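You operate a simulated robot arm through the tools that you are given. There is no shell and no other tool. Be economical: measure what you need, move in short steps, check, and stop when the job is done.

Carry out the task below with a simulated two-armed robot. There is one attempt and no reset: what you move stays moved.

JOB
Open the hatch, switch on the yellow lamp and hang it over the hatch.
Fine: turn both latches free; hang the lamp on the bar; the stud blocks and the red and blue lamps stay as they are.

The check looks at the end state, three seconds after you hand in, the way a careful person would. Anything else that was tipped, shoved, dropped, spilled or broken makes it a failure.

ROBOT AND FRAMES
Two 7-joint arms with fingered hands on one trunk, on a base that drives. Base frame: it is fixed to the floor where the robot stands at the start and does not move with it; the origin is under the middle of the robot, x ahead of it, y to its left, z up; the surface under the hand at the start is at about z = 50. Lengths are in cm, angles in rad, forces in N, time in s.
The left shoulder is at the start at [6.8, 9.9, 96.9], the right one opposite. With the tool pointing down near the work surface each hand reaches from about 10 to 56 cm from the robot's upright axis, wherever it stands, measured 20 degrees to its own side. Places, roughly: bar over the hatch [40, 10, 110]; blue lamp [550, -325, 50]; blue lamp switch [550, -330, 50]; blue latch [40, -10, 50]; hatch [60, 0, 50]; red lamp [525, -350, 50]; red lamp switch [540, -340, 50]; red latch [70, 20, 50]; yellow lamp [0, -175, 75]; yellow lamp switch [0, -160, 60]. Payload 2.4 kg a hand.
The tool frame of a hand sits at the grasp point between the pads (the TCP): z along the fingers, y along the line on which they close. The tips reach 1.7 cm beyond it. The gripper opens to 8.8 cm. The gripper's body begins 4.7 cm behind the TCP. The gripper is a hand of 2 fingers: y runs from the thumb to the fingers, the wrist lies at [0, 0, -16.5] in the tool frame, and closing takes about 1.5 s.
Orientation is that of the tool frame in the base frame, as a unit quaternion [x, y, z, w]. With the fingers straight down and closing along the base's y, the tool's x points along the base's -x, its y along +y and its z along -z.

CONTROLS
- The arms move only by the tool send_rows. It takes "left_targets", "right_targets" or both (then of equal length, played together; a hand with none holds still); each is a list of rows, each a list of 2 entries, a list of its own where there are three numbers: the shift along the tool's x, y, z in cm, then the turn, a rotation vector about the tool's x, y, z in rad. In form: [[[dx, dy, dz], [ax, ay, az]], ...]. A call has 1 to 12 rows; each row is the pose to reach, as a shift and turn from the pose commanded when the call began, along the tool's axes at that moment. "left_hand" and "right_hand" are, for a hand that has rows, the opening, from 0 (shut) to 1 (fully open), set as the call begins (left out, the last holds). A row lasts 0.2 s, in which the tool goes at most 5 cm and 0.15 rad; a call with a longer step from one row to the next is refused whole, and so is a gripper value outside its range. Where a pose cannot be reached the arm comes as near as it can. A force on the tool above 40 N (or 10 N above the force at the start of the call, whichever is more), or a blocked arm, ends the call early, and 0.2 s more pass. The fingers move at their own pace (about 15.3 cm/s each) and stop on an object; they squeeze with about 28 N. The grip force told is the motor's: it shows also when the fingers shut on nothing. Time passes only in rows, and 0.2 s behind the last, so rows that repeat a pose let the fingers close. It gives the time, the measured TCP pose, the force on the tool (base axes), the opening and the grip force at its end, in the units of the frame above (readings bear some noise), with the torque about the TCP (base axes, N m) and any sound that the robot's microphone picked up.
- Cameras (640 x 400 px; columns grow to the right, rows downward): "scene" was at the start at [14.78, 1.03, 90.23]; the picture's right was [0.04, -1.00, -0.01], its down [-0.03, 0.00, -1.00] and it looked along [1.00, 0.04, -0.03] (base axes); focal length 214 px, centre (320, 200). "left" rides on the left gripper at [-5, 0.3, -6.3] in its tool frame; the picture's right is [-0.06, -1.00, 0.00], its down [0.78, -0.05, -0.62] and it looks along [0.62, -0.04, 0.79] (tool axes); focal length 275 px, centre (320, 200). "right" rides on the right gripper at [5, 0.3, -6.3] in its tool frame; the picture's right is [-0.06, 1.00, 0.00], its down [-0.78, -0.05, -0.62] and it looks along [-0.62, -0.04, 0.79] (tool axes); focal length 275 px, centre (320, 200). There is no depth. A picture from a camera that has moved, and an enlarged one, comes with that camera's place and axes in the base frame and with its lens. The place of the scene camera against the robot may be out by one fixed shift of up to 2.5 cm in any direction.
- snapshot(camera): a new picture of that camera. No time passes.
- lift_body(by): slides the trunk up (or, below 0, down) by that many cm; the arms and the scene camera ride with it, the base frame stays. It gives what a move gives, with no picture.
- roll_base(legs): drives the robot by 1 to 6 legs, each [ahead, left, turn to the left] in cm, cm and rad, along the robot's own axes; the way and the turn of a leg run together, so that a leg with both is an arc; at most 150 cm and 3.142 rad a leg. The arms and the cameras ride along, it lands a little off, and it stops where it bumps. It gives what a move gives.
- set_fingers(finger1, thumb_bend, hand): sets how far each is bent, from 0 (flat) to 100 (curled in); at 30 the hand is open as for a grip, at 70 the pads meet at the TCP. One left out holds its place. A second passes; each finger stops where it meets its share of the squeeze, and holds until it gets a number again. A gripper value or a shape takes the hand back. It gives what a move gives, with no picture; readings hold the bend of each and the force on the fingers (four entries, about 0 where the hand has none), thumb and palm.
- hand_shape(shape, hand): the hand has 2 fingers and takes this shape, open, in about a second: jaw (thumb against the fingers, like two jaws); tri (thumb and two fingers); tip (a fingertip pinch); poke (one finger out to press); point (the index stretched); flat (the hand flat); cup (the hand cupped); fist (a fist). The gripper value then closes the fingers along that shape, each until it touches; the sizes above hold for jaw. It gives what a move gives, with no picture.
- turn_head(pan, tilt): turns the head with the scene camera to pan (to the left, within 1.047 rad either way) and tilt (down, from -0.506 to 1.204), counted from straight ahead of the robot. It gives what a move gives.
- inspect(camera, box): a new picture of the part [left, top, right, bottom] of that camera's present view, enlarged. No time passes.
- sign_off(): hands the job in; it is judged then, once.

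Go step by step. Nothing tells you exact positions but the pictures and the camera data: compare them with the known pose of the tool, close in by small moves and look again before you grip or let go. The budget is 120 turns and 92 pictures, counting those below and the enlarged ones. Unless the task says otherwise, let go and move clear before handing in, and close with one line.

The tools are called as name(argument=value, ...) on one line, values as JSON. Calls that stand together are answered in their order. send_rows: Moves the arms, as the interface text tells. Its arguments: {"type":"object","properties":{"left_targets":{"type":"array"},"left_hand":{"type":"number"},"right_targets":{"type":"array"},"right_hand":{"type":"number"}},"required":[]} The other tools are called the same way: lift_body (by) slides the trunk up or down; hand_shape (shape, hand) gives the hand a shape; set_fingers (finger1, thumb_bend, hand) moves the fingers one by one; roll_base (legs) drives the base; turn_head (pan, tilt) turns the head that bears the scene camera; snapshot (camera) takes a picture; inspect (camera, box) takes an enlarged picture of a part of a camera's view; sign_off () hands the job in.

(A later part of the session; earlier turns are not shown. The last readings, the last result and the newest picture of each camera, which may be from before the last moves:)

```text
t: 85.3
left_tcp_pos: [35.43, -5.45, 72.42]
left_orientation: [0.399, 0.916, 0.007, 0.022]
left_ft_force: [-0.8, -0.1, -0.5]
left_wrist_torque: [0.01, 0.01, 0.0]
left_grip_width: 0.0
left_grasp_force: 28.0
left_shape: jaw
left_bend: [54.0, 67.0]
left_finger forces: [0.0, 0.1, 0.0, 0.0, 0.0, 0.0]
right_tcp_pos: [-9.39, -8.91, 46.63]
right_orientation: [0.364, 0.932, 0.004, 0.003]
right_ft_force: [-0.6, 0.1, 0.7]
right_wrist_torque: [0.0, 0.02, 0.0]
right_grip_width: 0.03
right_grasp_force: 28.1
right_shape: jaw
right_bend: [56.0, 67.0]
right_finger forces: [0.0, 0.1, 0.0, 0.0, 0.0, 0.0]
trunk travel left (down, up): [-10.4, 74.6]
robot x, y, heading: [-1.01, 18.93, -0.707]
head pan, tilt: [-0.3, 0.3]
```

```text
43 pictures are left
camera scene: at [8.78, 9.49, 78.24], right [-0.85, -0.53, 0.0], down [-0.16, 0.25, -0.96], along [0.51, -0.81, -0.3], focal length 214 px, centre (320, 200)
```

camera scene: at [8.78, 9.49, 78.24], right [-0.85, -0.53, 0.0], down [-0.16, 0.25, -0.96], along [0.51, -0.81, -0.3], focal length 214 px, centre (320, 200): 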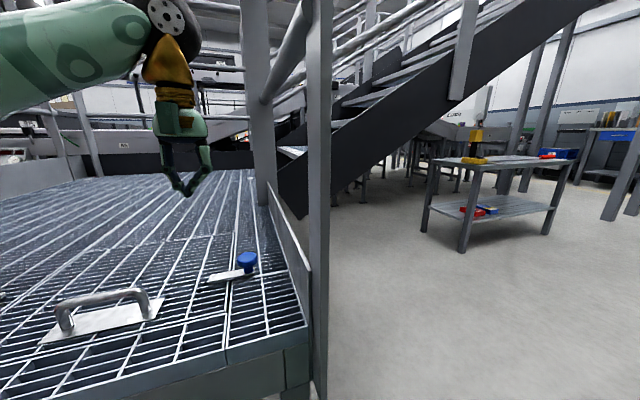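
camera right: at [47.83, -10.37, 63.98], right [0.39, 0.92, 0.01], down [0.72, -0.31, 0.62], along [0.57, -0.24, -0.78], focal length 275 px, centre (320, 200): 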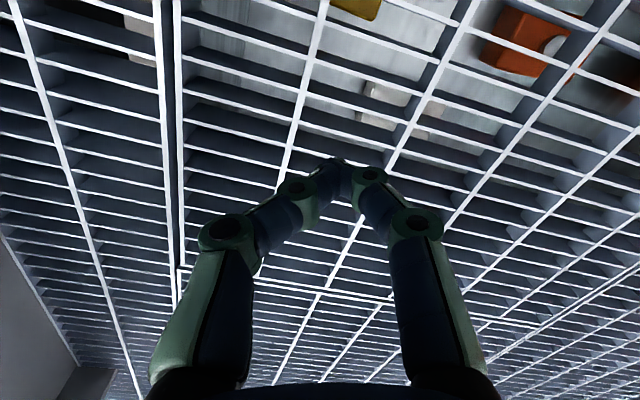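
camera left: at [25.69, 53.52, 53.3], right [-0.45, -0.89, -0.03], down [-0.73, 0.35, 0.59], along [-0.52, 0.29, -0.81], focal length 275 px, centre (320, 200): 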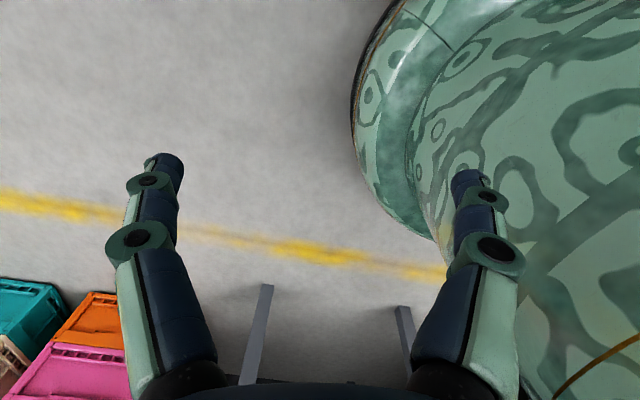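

This is going well: the hand is inside and the blue latch is in view. Forward 12 cm more.

roll_base(legs=[[12, 0, 0]])

snapshot(camera="left")

snapshot(camera="scene")

```text
t: 86.6
left_tcp_pos: [44.51, -13.24, 72.4]
left_orientation: [0.399, 0.917, 0.007, 0.021]
left_ft_force: [0.4, -0.5, -0.1]
left_wrist_torque: [0.03, 0.0, 0.0]
left_grip_width: 0.01
left_grasp_force: 28.2
left_shape: jaw
left_bend: [54.0, 67.0]
left_finger forces: [0.0, 0.1, 0.0, 0.1, 0.0, 0.1]
right_tcp_pos: [-0.3, -16.64, 46.52]
right_orientation: [0.364, 0.931, 0.004, 0.003]
right_ft_force: [0.5, -0.3, -0.9]
right_wrist_torque: [0.0, 0.0, -0.06]
right_grip_width: 0.0
right_grasp_force: 27.9
right_shape: jaw
right_bend: [56.0, 67.0]
right_finger forces: [0.1, 0.0, 0.0, 0.1, 0.0, 0.0]
trunk travel left (down, up): [-10.4, 74.6]
robot x, y, heading: [7.55, 11.31, -0.7]
head pan, tilt: [-0.3, 0.3]
```

```text
42 pictures are left
camera left: at [47.95, -16.69, 78.94], right [-0.69, -0.73, -0.03], down [-0.6, 0.54, 0.59], along [-0.41, 0.42, -0.81], focal length 275 px, centre (320, 200)
```

left: 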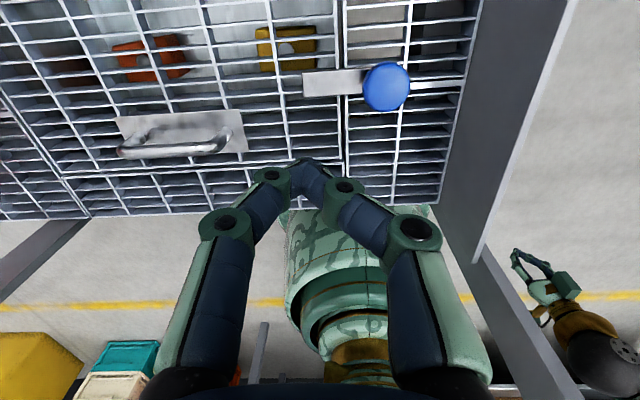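

```text
41 pictures are left
camera scene: at [17.89, 1.7, 78.24], right [-0.85, -0.53, 0.0], down [-0.16, 0.25, -0.96], along [0.51, -0.81, -0.3], focal length 214 px, centre (320, 200)
```

scene: 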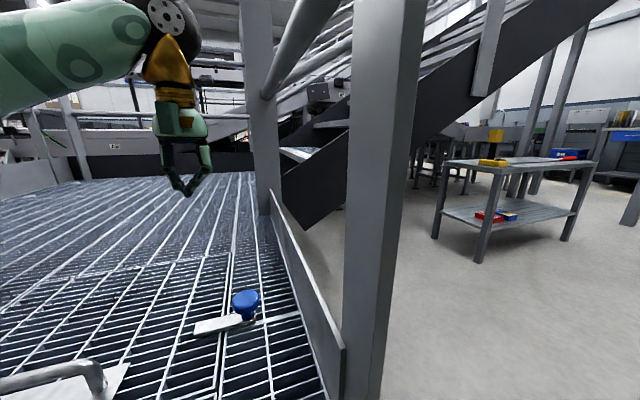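

The left wrist camera confirms blue knob at (40.3,-16.1) and tongue end at (44.9,-10.4). I'll lower the closed left fingers to the far side of the tongue.

send_rows(left_targets=[[[-0.3, 0.2, 4.5], [0, 0, 0]], [[-0.3, 0.2, 9], [0, 0, 0]], [[-0.4, 0.2, 13.5], [0, 0, 0]], [[-0.4, 0.2, 17.5], [0, 0, 0]], [[-0.4, 0.2, 19.5], [0, 0, 0]], [[-0.4, 0.2, 20], [0, 0, 0]], [[-0.4, 0.2, 20], [0, 0, 0]]])

snapshot(camera="left")

```text
t: 88.2
left_tcp_pos: [45.86, -13.56, 52.52]
left_orientation: [0.4, 0.916, 0.007, 0.022]
left_ft_force: [-1.3, 0.0, 0.2]
left_wrist_torque: [-0.01, 0.01, 0.0]
left_grip_width: 0.02
left_grasp_force: 28.0
left_shape: jaw
left_bend: [54.0, 67.0]
left_finger forces: [0.0, 0.0, 0.0, 0.1, 0.1, 0.1]
right_tcp_pos: [-0.31, -16.76, 46.54]
right_orientation: [0.364, 0.932, 0.004, 0.004]
right_ft_force: [0.1, -0.4, 0.7]
right_wrist_torque: [0.01, -0.01, -0.01]
right_grip_width: 0.0
right_grasp_force: 27.7
right_shape: jaw
right_bend: [56.0, 67.0]
right_finger forces: [0.1, 0.0, 0.0, 0.0, 0.1, 0.0]
trunk travel left (down, up): [-10.4, 74.6]
robot x, y, heading: [7.7, 10.95, -0.705]
head pan, tilt: [-0.3, 0.3]
```

```text
40 pictures are left
camera left: at [49.26, -16.9, 58.95], right [-0.69, -0.73, -0.03], down [-0.6, 0.54, 0.59], along [-0.41, 0.42, -0.81], focal length 275 px, centre (320, 200)
```

left: 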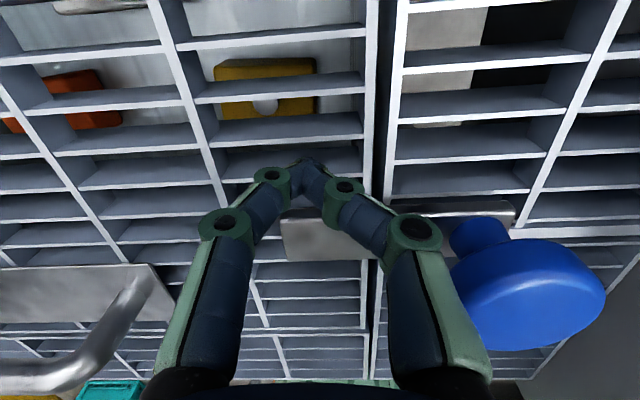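

The tip is beside the tongue. I'll push it towards the near side in an arc around the blue knob.

send_rows(left_targets=[[[0.8, 0, 0], [0, 0, 0]], [[1.5, 0, 0], [0, 0, 0]], [[2.25, 0, 0], [0, 0, 0]], [[3, -0.1, 0], [0, 0, 0]], [[3.7, -0.25, 0], [0, 0, 0]], [[4.4, -0.6, 0], [0, 0, 0]], [[5.1, -0.9, 0], [0, 0, 0]], [[5.7, -1.4, 0], [0, 0, 0]], [[6.2, -1.9, 0], [0, 0, 0]], [[6.7, -2.5, 0], [0, 0, 0]], [[7.1, -3.2, 0], [0, 0, 0]], [[7.5, -4.4, 0], [0, 0, 0]]])

snapshot(camera="left")

```text
t: 89.0
left_tcp_pos: [44.92, -12.23, 52.64]
left_orientation: [0.396, 0.918, 0.002, 0.031]
left_ft_force: [10.2, -8.9, 1.1]
left_wrist_torque: [-0.15, -0.16, 0.0]
left_grip_width: 0.01
left_grasp_force: 28.4
left_shape: jaw
left_bend: [55.0, 67.0]
left_finger forces: [0.0, 0.0, 0.0, 0.0, 0.0, 0.1]
right_tcp_pos: [-0.4, -16.79, 46.6]
right_orientation: [0.365, 0.931, 0.005, 0.003]
right_ft_force: [-0.5, 0.0, 1.1]
right_wrist_torque: [0.0, 0.0, 0.01]
right_grip_width: 0.0
right_grasp_force: 28.7
right_shape: jaw
right_bend: [56.0, 67.0]
right_finger forces: [0.0, 0.0, 0.0, 0.0, 0.0, 0.0]
trunk travel left (down, up): [-10.4, 74.6]
robot x, y, heading: [8.2, 11.15, -0.708]
head pan, tilt: [-0.3, 0.3]
stopped in row 4 (left hand): the force on the tool passed its limit at 47 N (the readings are from after the stop); the commanded pose is now the measured one
```

```text
39 pictures are left
camera left: at [48.1, -15.53, 59.28], right [-0.68, -0.73, -0.03], down [-0.61, 0.55, 0.57], along [-0.4, 0.41, -0.82], focal length 275 px, centre (320, 200)
```

left: 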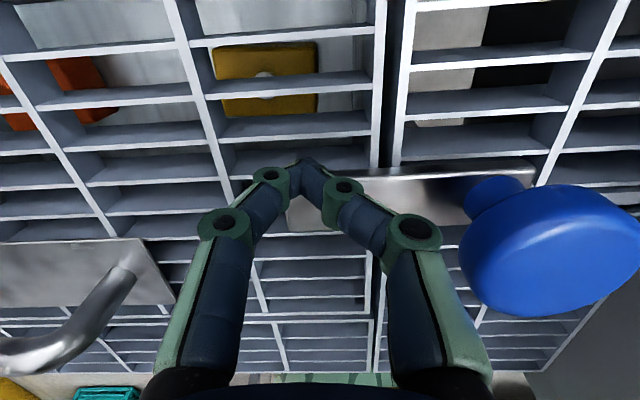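

It's the mirror of the red one, so it turns towards the far side. I'll hop over to the near side of the tongue.

send_rows(left_targets=[[[-0.7, 0, -0.5], [0, 0, 0]], [[-0.7, 0, -3.3], [0, 0, 0]], [[1.5, -0.5, -3.3], [0, 0, 0]], [[4, -1.2, -3.3], [0, 0, 0]], [[5.3, -1.6, -3.3], [0, 0, 0]], [[5.3, -1.6, 0.2], [0, 0, 0]], [[5.3, -1.6, 0.2], [0, 0, 0]]])

snapshot(camera="left")

```text
t: 90.6
left_tcp_pos: [39.84, -9.27, 52.13]
left_orientation: [0.398, 0.917, 0.003, 0.029]
left_ft_force: [-0.6, -0.2, 0.1]
left_wrist_torque: [-0.02, -0.01, 0.01]
left_grip_width: 0.01
left_grasp_force: 27.8
left_shape: jaw
left_bend: [55.0, 67.0]
left_finger forces: [0.1, 0.0, 0.0, 0.1, 0.1, 0.1]
right_tcp_pos: [-0.28, -16.92, 46.55]
right_orientation: [0.365, 0.931, 0.005, 0.004]
right_ft_force: [1.3, -0.3, 0.3]
right_wrist_torque: [-0.01, 0.01, 0.01]
right_grip_width: 0.0
right_grasp_force: 27.6
right_shape: jaw
right_bend: [56.0, 67.0]
right_finger forces: [0.1, 0.0, 0.0, 0.1, 0.1, 0.0]
trunk travel left (down, up): [-10.4, 74.6]
robot x, y, heading: [8.04, 10.76, -0.706]
head pan, tilt: [-0.3, 0.3]
```

```text
38 pictures are left
camera left: at [43.2, -12.65, 58.69], right [-0.68, -0.73, -0.03], down [-0.61, 0.55, 0.58], along [-0.41, 0.41, -0.82], focal length 275 px, centre (320, 200)
```

left: 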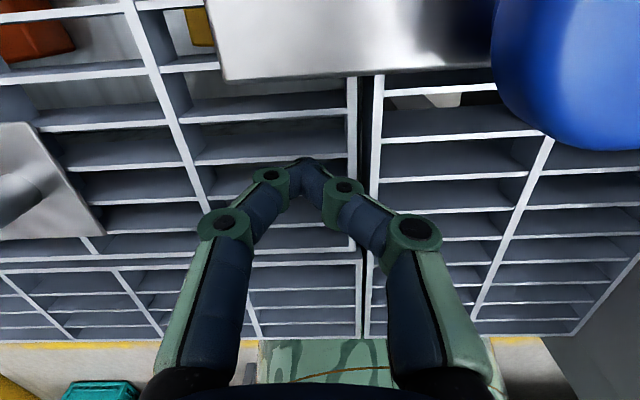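

The finger is on the near side with clearance. Now I'll push towards the far side in an arc.

send_rows(left_targets=[[[-1, 0.2, 0], [0, 0, 0]], [[-1.95, 0.4, 0], [0, 0, 0]], [[-2.6, 0.8, 0], [0, 0, 0]], [[-3.3, 1.1, 0], [0, 0, 0]], [[-4, 1.3, 0], [0, 0, 0]], [[-4.75, 1.48, 0], [0, 0, 0]], [[-5.5, 1.45, 0], [0, 0, 0]], [[-6.25, 1.42, 0], [0, 0, 0]], [[-7, 1.2, 0], [0, 0, 0]], [[-7.7, 1, 0], [0, 0, 0]], [[-8.4, 0.6, 0], [0, 0, 0]], [[-8.95, 0.2, 0], [0, 0, 0]]])

send_rows(left_targets=[[[-0.5, -0.5, 0], [0, 0, 0]], [[-1.05, -1.1, 0], [0, 0, 0]], [[-1.3, -1.7, 0], [0, 0, 0]], [[-1.3, -1.7, 0], [0, 0, 0]]])

snapshot(camera="left")

```text
t: 93.2
left_tcp_pos: [46.16, -15.73, 52.61]
left_orientation: [0.397, 0.917, 0.003, 0.03]
left_ft_force: [-0.5, -0.1, 0.3]
left_wrist_torque: [-0.03, 0.02, -0.04]
left_grip_width: 0.02
left_grasp_force: 28.1
left_shape: jaw
left_bend: [55.0, 67.0]
left_finger forces: [0.0, 0.0, 0.0, 0.0, 0.1, 0.1]
right_tcp_pos: [-0.3, -16.81, 46.61]
right_orientation: [0.365, 0.931, 0.004, 0.005]
right_ft_force: [-0.7, -0.8, 0.2]
right_wrist_torque: [0.0, -0.05, 0.01]
right_grip_width: 0.0
right_grasp_force: 27.9
right_shape: jaw
right_bend: [56.0, 67.0]
right_finger forces: [0.0, 0.0, 0.0, 0.1, 0.1, 0.0]
trunk travel left (down, up): [-10.4, 74.6]
robot x, y, heading: [8.3, 11.17, -0.706]
head pan, tilt: [-0.3, 0.3]
```

```text
t: 94.2
left_tcp_pos: [45.81, -17.87, 52.66]
left_orientation: [0.397, 0.917, 0.003, 0.03]
left_ft_force: [0.3, 0.1, -0.3]
left_wrist_torque: [-0.01, 0.02, -0.02]
left_grip_width: 0.01
left_grasp_force: 28.1
left_shape: jaw
left_bend: [55.0, 67.0]
left_finger forces: [0.0, 0.0, 0.1, 0.0, 0.1, 0.0]
right_tcp_pos: [-0.24, -16.76, 46.49]
right_orientation: [0.365, 0.931, 0.003, 0.004]
right_ft_force: [-0.5, 0.1, 0.7]
right_wrist_torque: [-0.03, 0.02, 0.01]
right_grip_width: 0.0
right_grasp_force: 28.2
right_shape: jaw
right_bend: [56.0, 67.0]
right_finger forces: [0.0, 0.1, 0.1, 0.0, 0.0, 0.1]
trunk travel left (down, up): [-10.4, 74.6]
robot x, y, heading: [7.74, 10.99, -0.71]
head pan, tilt: [-0.3, 0.3]
```

```text
37 pictures are left
camera left: at [49.12, -21.19, 59.2], right [-0.68, -0.73, -0.03], down [-0.61, 0.55, 0.58], along [-0.41, 0.41, -0.82], focal length 275 px, centre (320, 200)
```

left: 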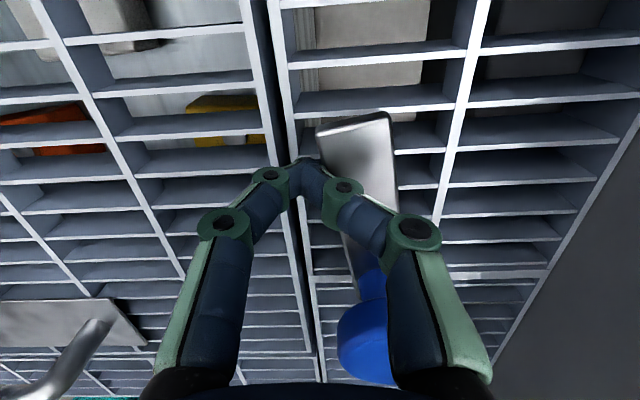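

Both latches are clear of the hatch. The handle is easiest for the right arm entering at heading -0.4, so I'll raise the left hand, back out and swap arms.

send_rows(left_targets=[[[-0.3, 0.8, -4], [0, 0, 0]], [[-0.3, 1, -8.5], [0, 0, 0]], [[-0.3, 2, -13], [0, 0, 0]], [[-0.3, 4, -17], [0, 0, 0]], [[-0.3, 6, -20], [0, 0, 0]]])

roll_base(legs=[[-45, 0, 0], [0, 0, 0.29]])

send_rows(right_targets=[[[-3, 1.6, -2.1], [0, 0, 0]], [[-6, 3.2, -4.2], [0, 0, 0]], [[-9, 4.8, -6.3], [0, 0, 0]], [[-12, 6.4, -8.4], [0, 0, 0]], [[-15, 8, -10.5], [0, 0, 0]], [[-18, 9.6, -12.6], [0, 0, 0]], [[-21, 11.2, -14.7], [0, 0, 0]], [[-24, 12.8, -16.8], [0, 0, 0]], [[-27, 14.4, -18.9], [0, 0, 0]], [[-30, 16, -21], [0, 0, 0]], [[-33, 17.5, -23], [0, 0, 0]], [[-35, 19, -25], [0, 0, 0]]], left_targets=[[[3, 1, 2.1], [0, 0, 0]], [[6, 2, 4.2], [0, 0, 0]], [[9, 3, 6.3], [0, 0, 0]], [[12, 4, 8.4], [0, 0, 0]], [[15, 5, 10.5], [0, 0, 0]], [[18, 6, 12.6], [0, 0, 0]], [[21, 7, 14.7], [0, 0, 0]], [[24, 8, 16.8], [0, 0, 0]], [[27, 9, 18.9], [0, 0, 0]], [[30, 10, 21], [0, 0, 0]], [[33, 12, 23], [0, 0, 0]], [[35, 14, 25], [0, 0, 0]]], right_hand=1)

```text
t: 95.4
left_tcp_pos: [54.79, -17.58, 67.51]
left_orientation: [0.398, 0.917, 0.002, 0.029]
left_ft_force: [0.5, -0.7, -0.4]
left_wrist_torque: [-0.03, -0.01, 0.04]
left_grip_width: 0.0
left_grasp_force: 27.9
left_shape: jaw
left_bend: [55.0, 67.0]
left_finger forces: [0.0, 0.0, 0.1, 0.0, 0.0, 0.1]
left hand out of reach, approached as far as the arm can: row 2, 3, 4, 5
right_tcp_pos: [-0.29, -16.76, 46.43]
right_orientation: [0.364, 0.931, 0.004, 0.003]
right_ft_force: [-1.1, 0.1, 0.4]
right_wrist_torque: [0.01, 0.02, 0.03]
right_grip_width: 0.0
right_grasp_force: 28.0
right_shape: jaw
right_bend: [56.0, 67.0]
right_finger forces: [0.1, 0.1, 0.0, 0.0, 0.1, 0.0]
trunk travel left (down, up): [-10.4, 74.6]
robot x, y, heading: [7.92, 11.34, -0.707]
head pan, tilt: [-0.3, 0.3]
```

```text
t: 99.1
left_tcp_pos: [27.0, 26.03, 67.46]
left_orientation: [0.262, 0.965, 0.008, 0.029]
left_ft_force: [-0.3, 1.1, 1.0]
left_wrist_torque: [-0.06, -0.02, 0.03]
left_grip_width: 0.01
left_grasp_force: 27.8
left_shape: jaw
left_bend: [55.0, 67.0]
left_finger forces: [0.0, 0.0, 0.1, 0.1, 0.0, 0.1]
right_tcp_pos: [-26.06, 11.14, 46.48]
right_orientation: [0.227, 0.974, 0.005, 0.003]
right_ft_force: [0.5, 0.3, 0.1]
right_wrist_torque: [-0.01, 0.01, 0.03]
right_grip_width: 0.0
right_grasp_force: 27.8
right_shape: jaw
right_bend: [56.0, 67.0]
right_finger forces: [0.0, 0.1, 0.0, 0.0, 0.0, 0.0]
trunk travel left (down, up): [-10.4, 74.6]
robot x, y, heading: [-26.21, 40.39, -0.421]
head pan, tilt: [-0.3, 0.3]
```

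```text
t: 100.8
left_tcp_pos: [19.33, 42.38, 56.99]
left_orientation: [0.254, 0.959, 0.015, 0.127]
left_ft_force: [0.7, 1.0, -0.5]
left_wrist_torque: [-0.03, 0.02, 0.0]
left_grip_width: 0.0
left_grasp_force: 28.0
left_shape: jaw
left_bend: [55.0, 67.0]
left_finger forces: [0.0, 0.0, 0.1, 0.0, 0.0, 0.0]
left hand out of reach, approached as far as the arm can: row 1, 2, 3, 4
right_tcp_pos: [-1.48, 11.85, 61.99]
right_orientation: [0.227, 0.974, 0.005, 0.003]
right_ft_force: [0.5, -0.2, 1.0]
right_wrist_torque: [0.01, 0.0, -0.01]
right_grip_width: 8.79
right_grasp_force: 0.0
right_shape: jaw
right_bend: [30.0, 30.0]
right_finger forces: [0.0, 0.1, 0.1, 0.1, 0.1, 0.0]
trunk travel left (down, up): [-10.4, 74.6]
robot x, y, heading: [-26.07, 40.13, -0.422]
head pan, tilt: [-0.3, 0.3]
stopped in row 8 (left hand): the arm was blocked; the commanded pose is now the measured one
```

The left arm snagged partway. I'll finish the right hand's move and fold the left hand back along a different line.

send_rows(right_targets=[[[-3, 1.5, -2.5], [0, 0, 0]], [[-6, 3, -5], [0, 0, 0]], [[-9, 4.5, -7.5], [0, 0, 0]], [[-13, 6, -10], [0, 0, 0]]])

send_rows(left_targets=[[[0, 3, -2], [0, 0.12, 0]], [[2, 6, -2], [0, 0.24, 0]], [[5, 8, -1], [0, 0.26, 0]], [[9, 9, 0], [0, 0.26, 0]], [[13, 10, 2], [0, 0.26, 0]], [[17, 10, 4], [0, 0.26, 0]], [[21, 10, 6], [0, 0.26, 0]], [[25, 10, 8], [0, 0.26, 0]], [[28, 10, 9], [0, 0.26, 0]], [[28, 10, 9], [0, 0.26, 0]]])

snapshot(camera="scene")

```text
t: 101.8
left_tcp_pos: [19.16, 42.21, 56.93]
left_orientation: [0.255, 0.959, 0.015, 0.125]
left_ft_force: [-0.2, 0.5, -0.4]
left_wrist_torque: [0.03, -0.01, 0.0]
left_grip_width: 0.03
left_grasp_force: 28.0
left_shape: jaw
left_bend: [55.0, 67.0]
left_finger forces: [0.0, 0.0, 0.1, 0.0, 0.0, 0.0]
right_tcp_pos: [12.74, 11.37, 72.27]
right_orientation: [0.228, 0.974, 0.005, 0.003]
right_ft_force: [-0.4, -1.0, 0.7]
right_wrist_torque: [0.01, -0.01, 0.0]
right_grip_width: 8.8
right_grasp_force: 0.0
right_shape: jaw
right_bend: [30.0, 30.0]
right_finger forces: [0.0, 0.1, 0.0, 0.0, 0.0, 0.0]
trunk travel left (down, up): [-10.4, 74.6]
robot x, y, heading: [-26.57, 40.49, -0.415]
head pan, tilt: [-0.3, 0.3]
```

```text
t: 103.7
left_tcp_pos: [11.77, 61.76, 46.8]
left_orientation: [0.246, 0.964, 0.05, 0.089]
left_ft_force: [0.0, -0.2, 0.9]
left_wrist_torque: [-0.03, -0.03, 0.01]
left_grip_width: 0.0
left_grasp_force: 27.8
left_shape: jaw
left_bend: [55.0, 67.0]
left_finger forces: [0.1, 0.0, 0.1, 0.0, 0.1, 0.0]
right_tcp_pos: [12.76, 11.42, 72.22]
right_orientation: [0.227, 0.974, 0.005, 0.003]
right_ft_force: [0.0, 0.1, -0.2]
right_wrist_torque: [-0.03, -0.02, -0.02]
right_grip_width: 8.83
right_grasp_force: 0.2
right_shape: jaw
right_bend: [30.0, 30.0]
right_finger forces: [0.0, 0.0, 0.0, 0.0, 0.1, 0.0]
trunk travel left (down, up): [-10.4, 74.6]
robot x, y, heading: [-26.57, 40.36, -0.416]
head pan, tilt: [-0.3, 0.3]
stopped in row 9 (left hand): the arm was blocked; the commanded pose is now the measured one
```

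```text
36 pictures are left
camera scene: at [-13.46, 33.57, 78.24], right [-0.66, -0.75, 0.0], down [-0.22, 0.2, -0.96], along [0.72, -0.63, -0.3], focal length 214 px, centre (320, 200)
```

scene: 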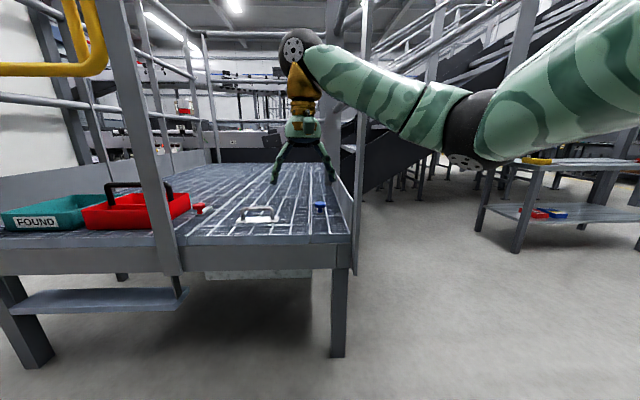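

The latches both look clear. Before going in, I'll raise the left hand a bit and turn the right hand about 81° so its fingers close across the handle bar.

send_rows(right_targets=[[[0, 0, 0], [0, 0, -0.142]], [[0, 0, 0], [0, 0, -0.284]], [[0, 0, 0], [0, 0, -0.426]], [[0, 0, 0], [0, 0, -0.568]], [[0, 0, 0], [0, 0, -0.71]], [[0, 0, 0], [0, 0, -0.852]], [[0, 0, 0], [0, 0, -0.994]], [[0, 0, 0], [0, 0, -1.136]], [[0, 0, 0], [0, 0, -1.278]], [[0, 0, 0], [0, 0, -1.42]], [[0, 0, 0], [0, 0, -1.42]]], left_targets=[[[0, 0, -2], [0, 0, 0]], [[0, 0, -4], [0, 0, 0]], [[0, 0, -6], [0, 0, 0]], [[0, 0, -8], [0, 0, 0]], [[0, 0, -10], [0, 0, 0]], [[0, 0, -12], [0, 0, 0]], [[0, 0, -12], [0, 0, 0]], [[0, 0, -12], [0, 0, 0]], [[0, 0, -12], [0, 0, 0]], [[0, 0, -12], [0, 0, 0]], [[0, 0, -12], [0, 0, 0]]])

snapshot(camera="scene")

```text
t: 106.1
left_tcp_pos: [9.25, 60.97, 58.19]
left_orientation: [0.246, 0.964, 0.046, 0.087]
left_ft_force: [0.8, 0.1, -0.1]
left_wrist_torque: [0.01, 0.0, -0.01]
left_grip_width: 0.01
left_grasp_force: 28.4
left_shape: jaw
left_bend: [55.0, 67.0]
left_finger forces: [0.1, 0.0, 0.0, 0.0, 0.0, 0.0]
right_tcp_pos: [12.88, 11.47, 72.09]
right_orientation: [-0.464, 0.886, 0.002, 0.005]
right_ft_force: [0.2, 0.1, -0.2]
right_wrist_torque: [-0.02, 0.0, -0.01]
right_grip_width: 8.77
right_grasp_force: 0.1
right_shape: jaw
right_bend: [30.0, 30.0]
right_finger forces: [0.0, 0.0, 0.0, 0.0, 0.0, 0.1]
trunk travel left (down, up): [-10.4, 74.6]
robot x, y, heading: [-26.23, 40.37, -0.416]
head pan, tilt: [-0.3, 0.3]
```

```text
35 pictures are left
camera scene: at [-13.45, 33.58, 78.24], right [-0.66, -0.75, 0.0], down [-0.22, 0.2, -0.96], along [0.72, -0.63, -0.3], focal length 214 px, centre (320, 200)
```

scene: 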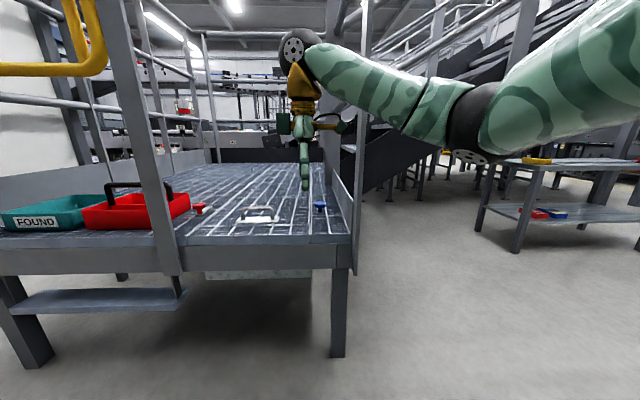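

The yaw worked. Now I'll drive in along the earlier line: left 8.5, then ahead 46.

roll_base(legs=[[0, 8.5, 0], [46, 0, 0]])

snapshot(camera="right")

snapshot(camera="scene")

```text
t: 109.5
left_tcp_pos: [54.74, 50.09, 58.21]
left_orientation: [0.245, 0.965, 0.046, 0.086]
left_ft_force: [-0.3, 0.2, -1.3]
left_wrist_torque: [0.02, -0.01, 0.03]
left_grip_width: 0.0
left_grasp_force: 28.0
left_shape: jaw
left_bend: [55.0, 67.0]
left_finger forces: [0.0, 0.0, 0.1, 0.0, 0.0, 0.0]
right_tcp_pos: [58.42, 0.68, 72.08]
right_orientation: [-0.464, 0.886, 0.001, 0.004]
right_ft_force: [-0.7, -0.3, 0.7]
right_wrist_torque: [-0.04, 0.01, 0.01]
right_grip_width: 8.79
right_grasp_force: 0.2
right_shape: jaw
right_bend: [30.0, 30.0]
right_finger forces: [0.0, 0.0, 0.0, 0.1, 0.0, 0.0]
trunk travel left (down, up): [-10.4, 74.6]
robot x, y, heading: [19.32, 29.43, -0.419]
head pan, tilt: [-0.3, 0.3]
```

```text
34 pictures are left
camera right: at [55.2, -3.32, 78.46], right [-0.79, 0.62, 0.0], down [0.48, 0.61, 0.63], along [0.39, 0.49, -0.78], focal length 275 px, centre (320, 200)
```

right: 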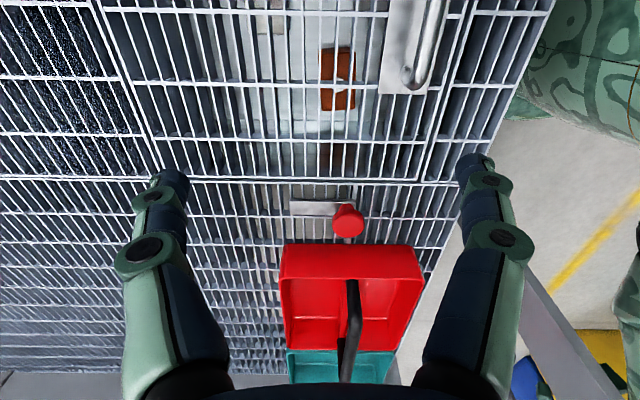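

```text
33 pictures are left
camera scene: at [32.1, 22.7, 78.24], right [-0.66, -0.75, 0.0], down [-0.22, 0.19, -0.96], along [0.72, -0.63, -0.3], focal length 214 px, centre (320, 200)
```

scene: 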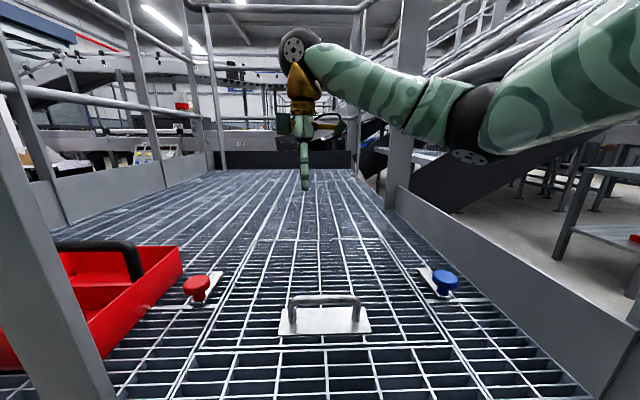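

The handle is right in front of me; I put its bar centre at about (50.5,2.6). I'll move the open right hand above it and check.

send_rows(right_targets=[[[0.8, 2.5, 0], [0, 0, 0]], [[1.8, 5, 2], [0, 0, 0]], [[2.9, 7.6, 5], [0, 0, 0]], [[2.9, 7.6, 8], [0, 0, 0]], [[2.9, 7.6, 10], [0, 0, 0]], [[2.9, 7.6, 10], [0, 0, 0]]])

snapshot(camera="right")

snapshot(camera="scene")

```text
t: 111.0
left_tcp_pos: [54.62, 50.13, 58.18]
left_orientation: [0.245, 0.965, 0.046, 0.087]
left_ft_force: [0.4, 0.1, -0.1]
left_wrist_torque: [-0.03, 0.0, -0.04]
left_grip_width: 0.02
left_grasp_force: 28.1
left_shape: jaw
left_bend: [55.0, 67.0]
left_finger forces: [0.0, 0.1, 0.1, 0.0, 0.0, 0.0]
right_tcp_pos: [50.64, 2.78, 62.03]
right_orientation: [-0.465, 0.885, 0.002, 0.005]
right_ft_force: [0.6, 0.4, 1.0]
right_wrist_torque: [-0.03, -0.01, 0.0]
right_grip_width: 8.79
right_grasp_force: 0.1
right_shape: jaw
right_bend: [30.0, 30.0]
right_finger forces: [0.0, 0.1, 0.0, 0.0, 0.0, 0.0]
trunk travel left (down, up): [-10.4, 74.6]
robot x, y, heading: [19.37, 29.39, -0.414]
head pan, tilt: [-0.3, 0.3]
```

```text
32 pictures are left
camera right: at [47.44, -1.25, 68.3], right [-0.79, 0.62, 0.0], down [0.48, 0.61, 0.63], along [0.39, 0.49, -0.78], focal length 275 px, centre (320, 200)
```

right: 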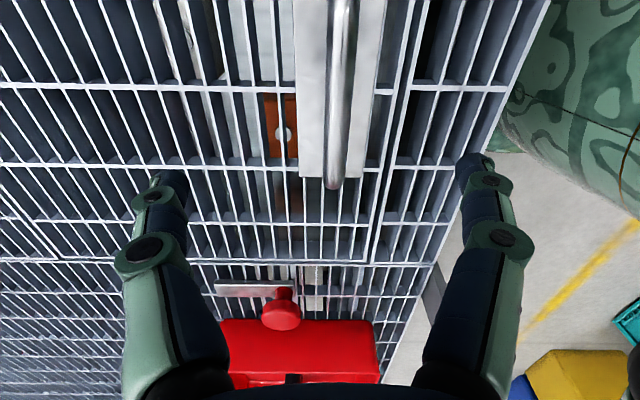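

```text
31 pictures are left
camera scene: at [32.1, 22.7, 78.24], right [-0.66, -0.75, 0.0], down [-0.22, 0.19, -0.96], along [0.72, -0.63, -0.3], focal length 214 px, centre (320, 200)
```

scene: 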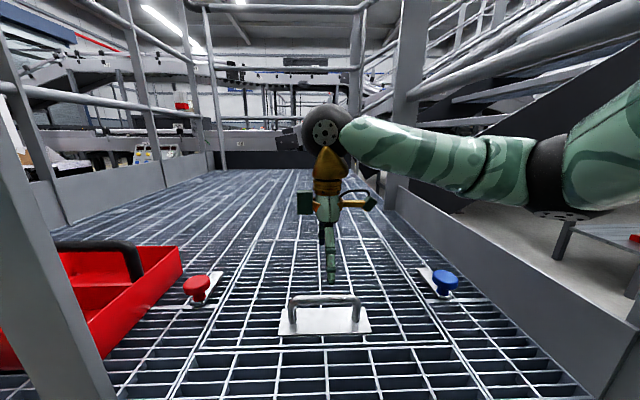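

The bar runs under the hand about 0.9 cm towards the robot and 5° off in yaw. I'll correct that, go down around the bar and close.

send_rows(right_targets=[[[0, 0.9, 0], [0, 0, 0.08]], [[0, 0.9, 3], [0, 0, 0.08]], [[0, 0.9, 6], [0, 0, 0.08]], [[0, 0.9, 7.6], [0, 0, 0.08]], [[0, 0.9, 7.6], [0, 0, 0.08]]])

send_rows(right_hand=0, right_targets=[[[0, 0, 0], [0, 0, 0]], [[0, 0, 0], [0, 0, 0]], [[0, 0, 0], [0, 0, 0]], [[0, 0, 0], [0, 0, 0]], [[0, 0, 0], [0, 0, 0]], [[0, 0, 0], [0, 0, 0]], [[0, 0, 0], [0, 0, 0]]])

snapshot(camera="right")

```text
t: 112.2
left_tcp_pos: [54.75, 50.12, 58.17]
left_orientation: [0.245, 0.965, 0.046, 0.087]
left_ft_force: [0.0, 0.3, 0.0]
left_wrist_torque: [0.01, 0.02, -0.01]
left_grip_width: 0.03
left_grasp_force: 28.3
left_shape: jaw
left_bend: [55.0, 67.0]
left_finger forces: [0.0, 0.1, 0.0, 0.1, 0.0, 0.1]
right_tcp_pos: [49.9, 3.33, 54.52]
right_orientation: [-0.429, 0.903, 0.001, 0.004]
right_ft_force: [-0.1, 0.1, 0.1]
right_wrist_torque: [0.03, 0.02, 0.01]
right_grip_width: 8.81
right_grasp_force: 0.0
right_shape: jaw
right_bend: [30.0, 30.0]
right_finger forces: [0.0, 0.0, 0.0, 0.0, 0.0, 0.1]
trunk travel left (down, up): [-10.4, 74.6]
robot x, y, heading: [19.48, 29.26, -0.42]
head pan, tilt: [-0.3, 0.3]
```

```text
t: 113.8
left_tcp_pos: [54.65, 50.06, 58.14]
left_orientation: [0.245, 0.965, 0.046, 0.087]
left_ft_force: [-0.4, -0.1, -0.9]
left_wrist_torque: [-0.02, -0.03, 0.03]
left_grip_width: 0.0
left_grasp_force: 28.2
left_shape: jaw
left_bend: [55.0, 67.0]
left_finger forces: [0.0, 0.0, 0.0, 0.0, 0.0, 0.1]
right_tcp_pos: [49.93, 3.26, 54.46]
right_orientation: [-0.429, 0.903, 0.002, 0.005]
right_ft_force: [2.6, -1.4, -5.5]
right_wrist_torque: [0.0, 0.0, -0.02]
right_grip_width: 0.0
right_grasp_force: 28.6
right_shape: jaw
right_bend: [69.0, 73.0]
right_finger forces: [0.0, 0.0, 0.0, 0.0, 24.4, 0.1]
trunk travel left (down, up): [-10.4, 74.6]
robot x, y, heading: [19.23, 29.33, -0.421]
head pan, tilt: [-0.3, 0.3]
```

```text
30 pictures are left
camera right: at [46.44, -0.49, 60.75], right [-0.73, 0.68, 0.0], down [0.53, 0.57, 0.63], along [0.43, 0.46, -0.78], focal length 275 px, centre (320, 200)
```

right: 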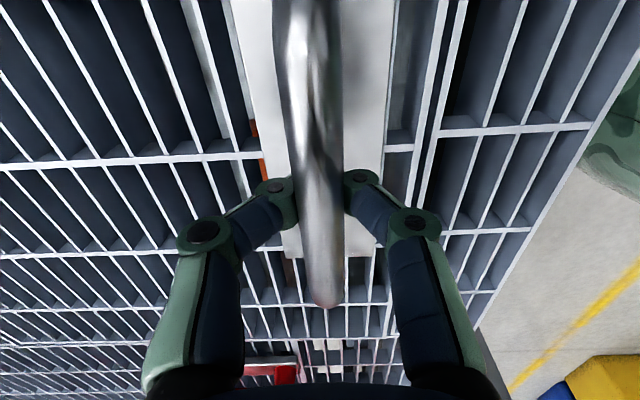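

The fingers have closed under and around the bar, so the handle is caged. I'll lift along the hinge arc, first to about 30°.

send_rows(right_targets=[[[0, -0.1, -1], [0, 0, 0]], [[0, -0.6, -2.6], [0, 0, 0]], [[0, -1.3, -4.4], [0, 0, 0]], [[0, -2.5, -6.7], [0, 0, 0]], [[0, -3.6, -8.6], [0, 0, 0]], [[0, -5, -10.6], [0, 0, 0]], [[0, -6.6, -12.5], [0, 0, 0]], [[0, -6.6, -12.5], [0, 0, 0]]])

snapshot(camera="scene")

```text
t: 115.5
left_tcp_pos: [54.7, 50.11, 58.17]
left_orientation: [0.244, 0.965, 0.047, 0.088]
left_ft_force: [0.1, -0.5, -0.2]
left_wrist_torque: [0.01, -0.03, 0.02]
left_grip_width: 0.03
left_grasp_force: 28.1
left_shape: jaw
left_bend: [55.0, 67.0]
left_finger forces: [0.0, 0.0, 0.1, 0.1, 0.0, 0.1]
right_tcp_pos: [54.92, -0.84, 67.12]
right_orientation: [-0.428, 0.904, 0.002, 0.005]
right_ft_force: [-3.6, 2.8, -0.4]
right_wrist_torque: [-0.03, 0.0, 0.01]
right_grip_width: 0.0
right_grasp_force: 27.8
right_shape: jaw
right_bend: [69.0, 75.0]
right_finger forces: [4.5, 0.1, 0.0, 0.0, 0.0, 0.0]
trunk travel left (down, up): [-10.4, 74.6]
robot x, y, heading: [19.78, 29.85, -0.416]
head pan, tilt: [-0.3, 0.3]
```

```text
29 pictures are left
camera scene: at [32.08, 22.71, 78.24], right [-0.66, -0.75, 0.0], down [-0.22, 0.19, -0.96], along [0.72, -0.63, -0.3], focal length 214 px, centre (320, 200)
```

scene: 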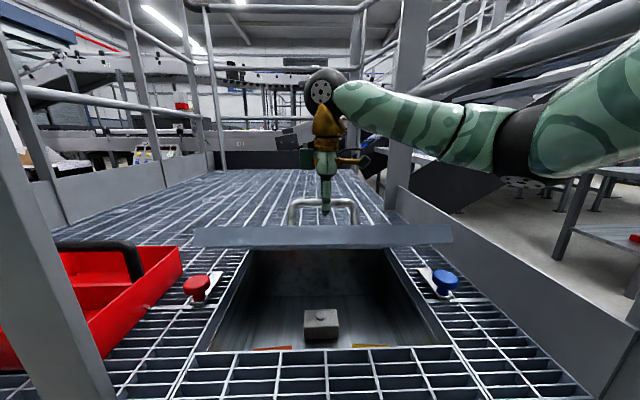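

The hatch is lifting smoothly with very little force, and the stud blocks sit untouched in the pit below. I'll continue towards 65°.

send_rows(right_targets=[[[0, -1.3, -1.3], [0, 0, 0]], [[0, -2.6, -2.5], [0, 0, 0]], [[0, -4, -3.6], [0, 0, 0]], [[0, -5.5, -4.6], [0, 0, 0]], [[0, -7, -5.5], [0, 0, 0]], [[0, -8.6, -6.3], [0, 0, 0]], [[0, -10.3, -7], [0, 0, 0]], [[0, -12, -7.6], [0, 0, 0]], [[0, -13.8, -8], [0, 0, 0]], [[0, -13.8, -8], [0, 0, 0]]])

snapshot(camera="scene")

```text
t: 117.8
left_tcp_pos: [54.68, 50.16, 58.3]
left_orientation: [0.244, 0.965, 0.046, 0.087]
left_ft_force: [0.2, -0.5, -0.6]
left_wrist_torque: [-0.02, -0.03, -0.02]
left_grip_width: 0.0
left_grasp_force: 28.3
left_shape: jaw
left_bend: [55.0, 67.0]
left_finger forces: [0.0, 0.0, 0.0, 0.0, 0.0, 0.1]
right_tcp_pos: [65.64, -9.83, 74.96]
right_orientation: [-0.429, 0.903, 0.001, 0.005]
right_ft_force: [-1.3, 1.4, -0.8]
right_wrist_torque: [-0.02, -0.04, 0.0]
right_grip_width: 0.0
right_grasp_force: 28.0
right_shape: jaw
right_bend: [69.0, 75.0]
right_finger forces: [1.4, 0.1, 0.0, 0.0, 0.0, 0.0]
trunk travel left (down, up): [-10.4, 74.6]
robot x, y, heading: [19.16, 29.55, -0.419]
head pan, tilt: [-0.3, 0.3]
```

```text
28 pictures are left
camera scene: at [32.11, 22.7, 78.24], right [-0.66, -0.75, 0.0], down [-0.22, 0.19, -0.96], along [0.72, -0.63, -0.3], focal length 214 px, centre (320, 200)
```

scene: 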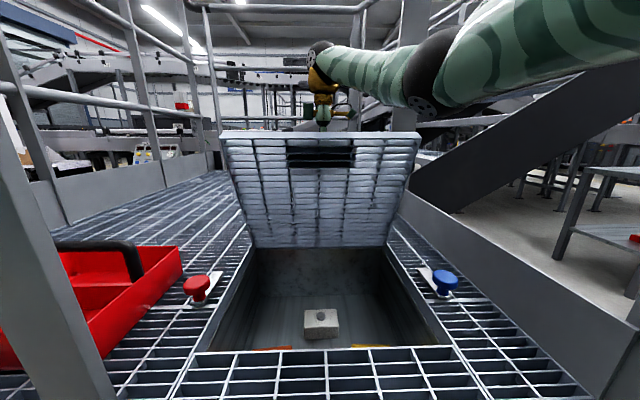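

It's at about 62° and still following easily. Continuing past vertical.

send_rows(right_targets=[[[0, -1.6, -0.4], [0, 0, 0]], [[0, -3.2, -0.7], [0, 0, 0]], [[0, -5, -0.9], [0, 0, 0]], [[0, -6.8, -0.9], [0, 0, 0]], [[0, -8.6, -0.7], [0, 0, 0]], [[0, -10.4, -0.4], [0, 0, 0]], [[0, -12, 0], [0, 0, 0]], [[0, -14, 0.4], [0, 0, 0]], [[0, -14, 0.4], [0, 0, 0]]])

snapshot(camera="scene")

```text
t: 119.8
left_tcp_pos: [54.73, 50.14, 58.3]
left_orientation: [0.244, 0.965, 0.045, 0.087]
left_ft_force: [-0.3, -0.8, -0.3]
left_wrist_torque: [0.01, -0.02, 0.0]
left_grip_width: 0.0
left_grasp_force: 28.4
left_shape: jaw
left_bend: [55.0, 67.0]
left_finger forces: [0.0, 0.0, 0.0, 0.0, 0.0, 0.0]
right_tcp_pos: [67.44, -12.09, 75.63]
right_orientation: [-0.428, 0.904, 0.001, 0.005]
right_ft_force: [-0.1, 0.7, 0.7]
right_wrist_torque: [-0.04, -0.03, -0.02]
right_grip_width: 0.0
right_grasp_force: 28.8
right_shape: jaw
right_bend: [69.0, 75.0]
right_finger forces: [0.7, 0.1, 0.0, 0.1, 0.1, 0.0]
right hand out of reach, approached as far as the arm can: row 2, 3, 4, 5, 6, 7, 8, 9
trunk travel left (down, up): [-10.4, 74.6]
robot x, y, heading: [19.34, 29.51, -0.413]
head pan, tilt: [-0.3, 0.3]
```

```text
27 pictures are left
camera scene: at [32.11, 22.71, 78.24], right [-0.66, -0.75, 0.0], down [-0.22, 0.19, -0.96], along [0.72, -0.63, -0.3], focal length 214 px, centre (320, 200)
```

scene: 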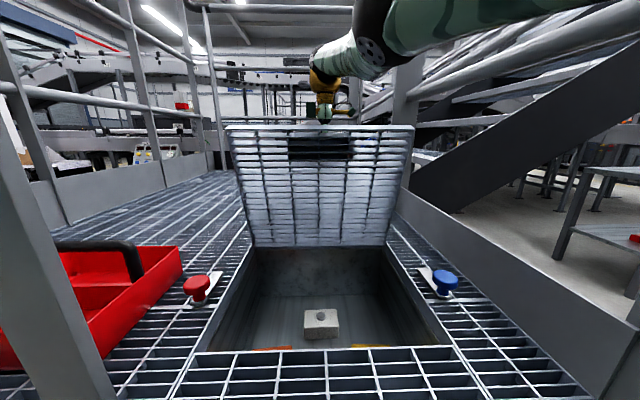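

The arm is at full reach at about 68°. I'll roll the base forward to carry the hatch on, since the hand holds its pose relative to the robot.

roll_base(legs=[[8, 0, 0]])

snapshot(camera="scene")

```text
t: 120.8
left_tcp_pos: [61.93, 46.86, 58.21]
left_orientation: [0.244, 0.965, 0.046, 0.087]
left_ft_force: [0.5, -0.3, -0.2]
left_wrist_torque: [0.03, 0.01, 0.0]
left_grip_width: 0.0
left_grasp_force: 28.3
left_shape: jaw
left_bend: [55.0, 67.0]
left_finger forces: [0.0, 0.0, 0.1, 0.0, 0.0, 0.0]
right_tcp_pos: [74.87, -15.18, 75.6]
right_orientation: [-0.428, 0.904, 0.001, 0.005]
right_ft_force: [0.5, -0.2, -1.0]
right_wrist_torque: [0.02, 0.0, 0.0]
right_grip_width: 0.0
right_grasp_force: 28.1
right_shape: jaw
right_bend: [69.0, 75.0]
right_finger forces: [0.0, 0.0, 0.0, 0.0, 1.0, 0.0]
trunk travel left (down, up): [-10.4, 74.6]
robot x, y, heading: [26.88, 26.18, -0.415]
head pan, tilt: [-0.3, 0.3]
```

```text
26 pictures are left
camera scene: at [39.35, 19.51, 78.23], right [-0.66, -0.75, 0.0], down [-0.22, 0.19, -0.96], along [0.72, -0.63, -0.29], focal length 214 px, centre (320, 200)
```

scene: 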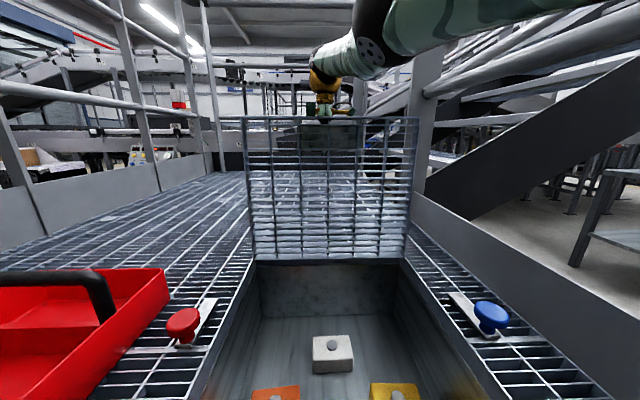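

The hatch is nearly vertical. Before rolling further, I'll raise the left hand clear of the trays and check its view.

send_rows(left_targets=[[[1, 0, -3], [0, 0, 0]], [[2, 0, -6], [0, 0, 0]], [[3, 0, -9], [0, 0, 0]], [[4, 0, -12], [0, 0, 0]], [[4, 0, -12], [0, 0, 0]]])

snapshot(camera="left")

```text
t: 121.3
left_tcp_pos: [53.91, 49.12, 58.68]
left_orientation: [0.262, 0.963, 0.053, -0.034]
left_ft_force: [-0.7, -0.4, -0.1]
left_wrist_torque: [-0.03, 0.01, -0.02]
left_grip_width: 0.0
left_grasp_force: 28.4
left_shape: jaw
left_bend: [55.0, 67.0]
left_finger forces: [0.0, 0.0, 0.0, 0.1, 0.0, 0.0]
left hand out of reach, approached as far as the arm can: row 1, 2
right_tcp_pos: [73.32, -16.22, 75.84]
right_orientation: [-0.427, 0.904, 0.002, 0.01]
right_ft_force: [0.4, 0.3, -0.6]
right_wrist_torque: [0.02, 0.0, -0.02]
right_grip_width: 0.02
right_grasp_force: 28.2
right_shape: jaw
right_bend: [69.0, 75.0]
right_finger forces: [0.0, 0.0, 0.1, 0.0, 0.0, 0.0]
trunk travel left (down, up): [-10.4, 74.6]
robot x, y, heading: [25.55, 25.97, -0.422]
head pan, tilt: [-0.3, 0.3]
stopped in row 2 (left hand): the arm was blocked; the commanded pose is now the measured one
```

```text
25 pictures are left
camera left: at [58.64, 46.17, 64.42], right [-0.46, -0.89, -0.09], down [-0.67, 0.28, 0.69], along [-0.58, 0.37, -0.72], focal length 275 px, centre (320, 200)
```

left: 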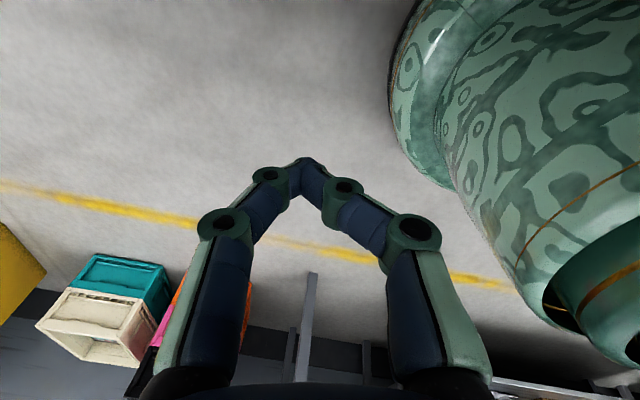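

The left arm pressed against something and drew back a little. I'll look left with the head before rolling on.

turn_head(pan=0.9, tilt=0.3)

snapshot(camera="scene")

```text
t: 122.8
left_tcp_pos: [54.02, 49.16, 58.67]
left_orientation: [0.263, 0.963, 0.055, -0.033]
left_ft_force: [0.0, -0.2, 0.6]
left_wrist_torque: [0.0, 0.02, -0.01]
left_grip_width: 0.0
left_grasp_force: 27.6
left_shape: jaw
left_bend: [55.0, 67.0]
left_finger forces: [0.1, 0.0, 0.1, 0.0, 0.0, 0.0]
right_tcp_pos: [73.21, -16.26, 75.82]
right_orientation: [-0.426, 0.904, 0.001, 0.012]
right_ft_force: [0.7, -0.8, -1.2]
right_wrist_torque: [0.0, -0.01, 0.0]
right_grip_width: 0.0
right_grasp_force: 28.3
right_shape: jaw
right_bend: [69.0, 75.0]
right_finger forces: [0.1, 0.1, 0.0, 0.0, 0.9, 0.1]
trunk travel left (down, up): [-10.4, 74.6]
robot x, y, heading: [26.25, 26.09, -0.422]
head pan, tilt: [0.901, 0.3]
```

```text
24 pictures are left
camera scene: at [40.14, 23.71, 78.35], right [-0.12, -0.99, -0.01], down [-0.28, 0.04, -0.96], along [0.95, -0.11, -0.29], focal length 214 px, centre (320, 200)
```

scene: 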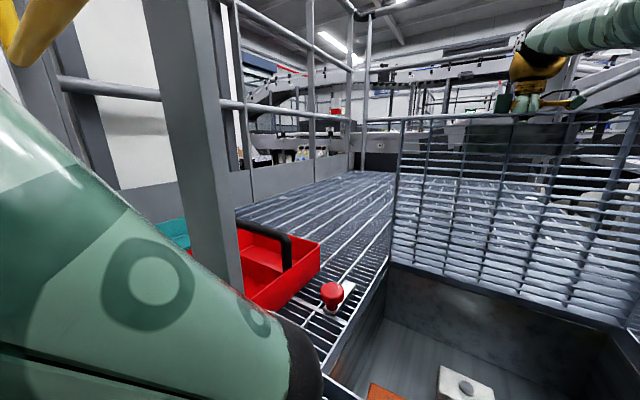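

The left elbow is close to the left post, so rather than rolling further I'll tilt the right hand forward about its wrist to take the hatch past vertical.

send_rows(right_targets=[[[0, -1.6, -0.3], [0.1, 0, 0]], [[0, -3.2, -0.5], [0.2, 0, 0]], [[0, -4.8, -0.6], [0.3, 0, 0]], [[0, -6.4, -0.6], [0.4, 0, 0]], [[0, -7.8, -0.6], [0.5, 0, 0]], [[0, -7.8, -0.6], [0.5, 0, 0]]])

snapshot(camera="scene")

```text
t: 124.2
left_tcp_pos: [54.02, 49.1, 58.62]
left_orientation: [0.263, 0.963, 0.054, -0.033]
left_ft_force: [-0.2, 0.2, -0.6]
left_wrist_torque: [-0.01, 0.01, 0.01]
left_grip_width: 0.0
left_grasp_force: 27.7
left_shape: jaw
left_bend: [55.0, 67.0]
left_finger forces: [0.1, 0.1, 0.1, 0.0, 0.1, 0.0]
right_tcp_pos: [79.18, -21.35, 76.61]
right_orientation: [-0.409, 0.877, -0.223, 0.116]
right_ft_force: [-3.4, 0.2, 1.5]
right_wrist_torque: [1.0, 1.19, 0.18]
right_grip_width: 0.78
right_grasp_force: 27.9
right_shape: jaw
right_bend: [76.0, 76.0]
right_finger forces: [24.6, 0.0, 0.1, 0.0, 0.0, 28.8]
trunk travel left (down, up): [-10.4, 74.6]
robot x, y, heading: [25.74, 25.93, -0.425]
head pan, tilt: [0.901, 0.3]
```

```text
23 pictures are left
camera scene: at [40.16, 23.74, 78.38], right [-0.13, -0.99, -0.01], down [-0.28, 0.04, -0.96], along [0.95, -0.12, -0.29], focal length 214 px, centre (320, 200)
```

scene: 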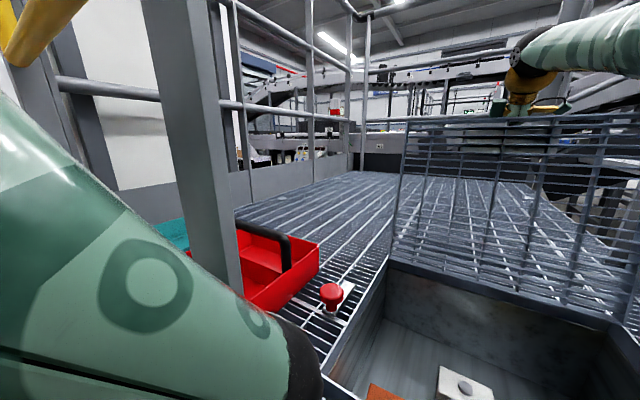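

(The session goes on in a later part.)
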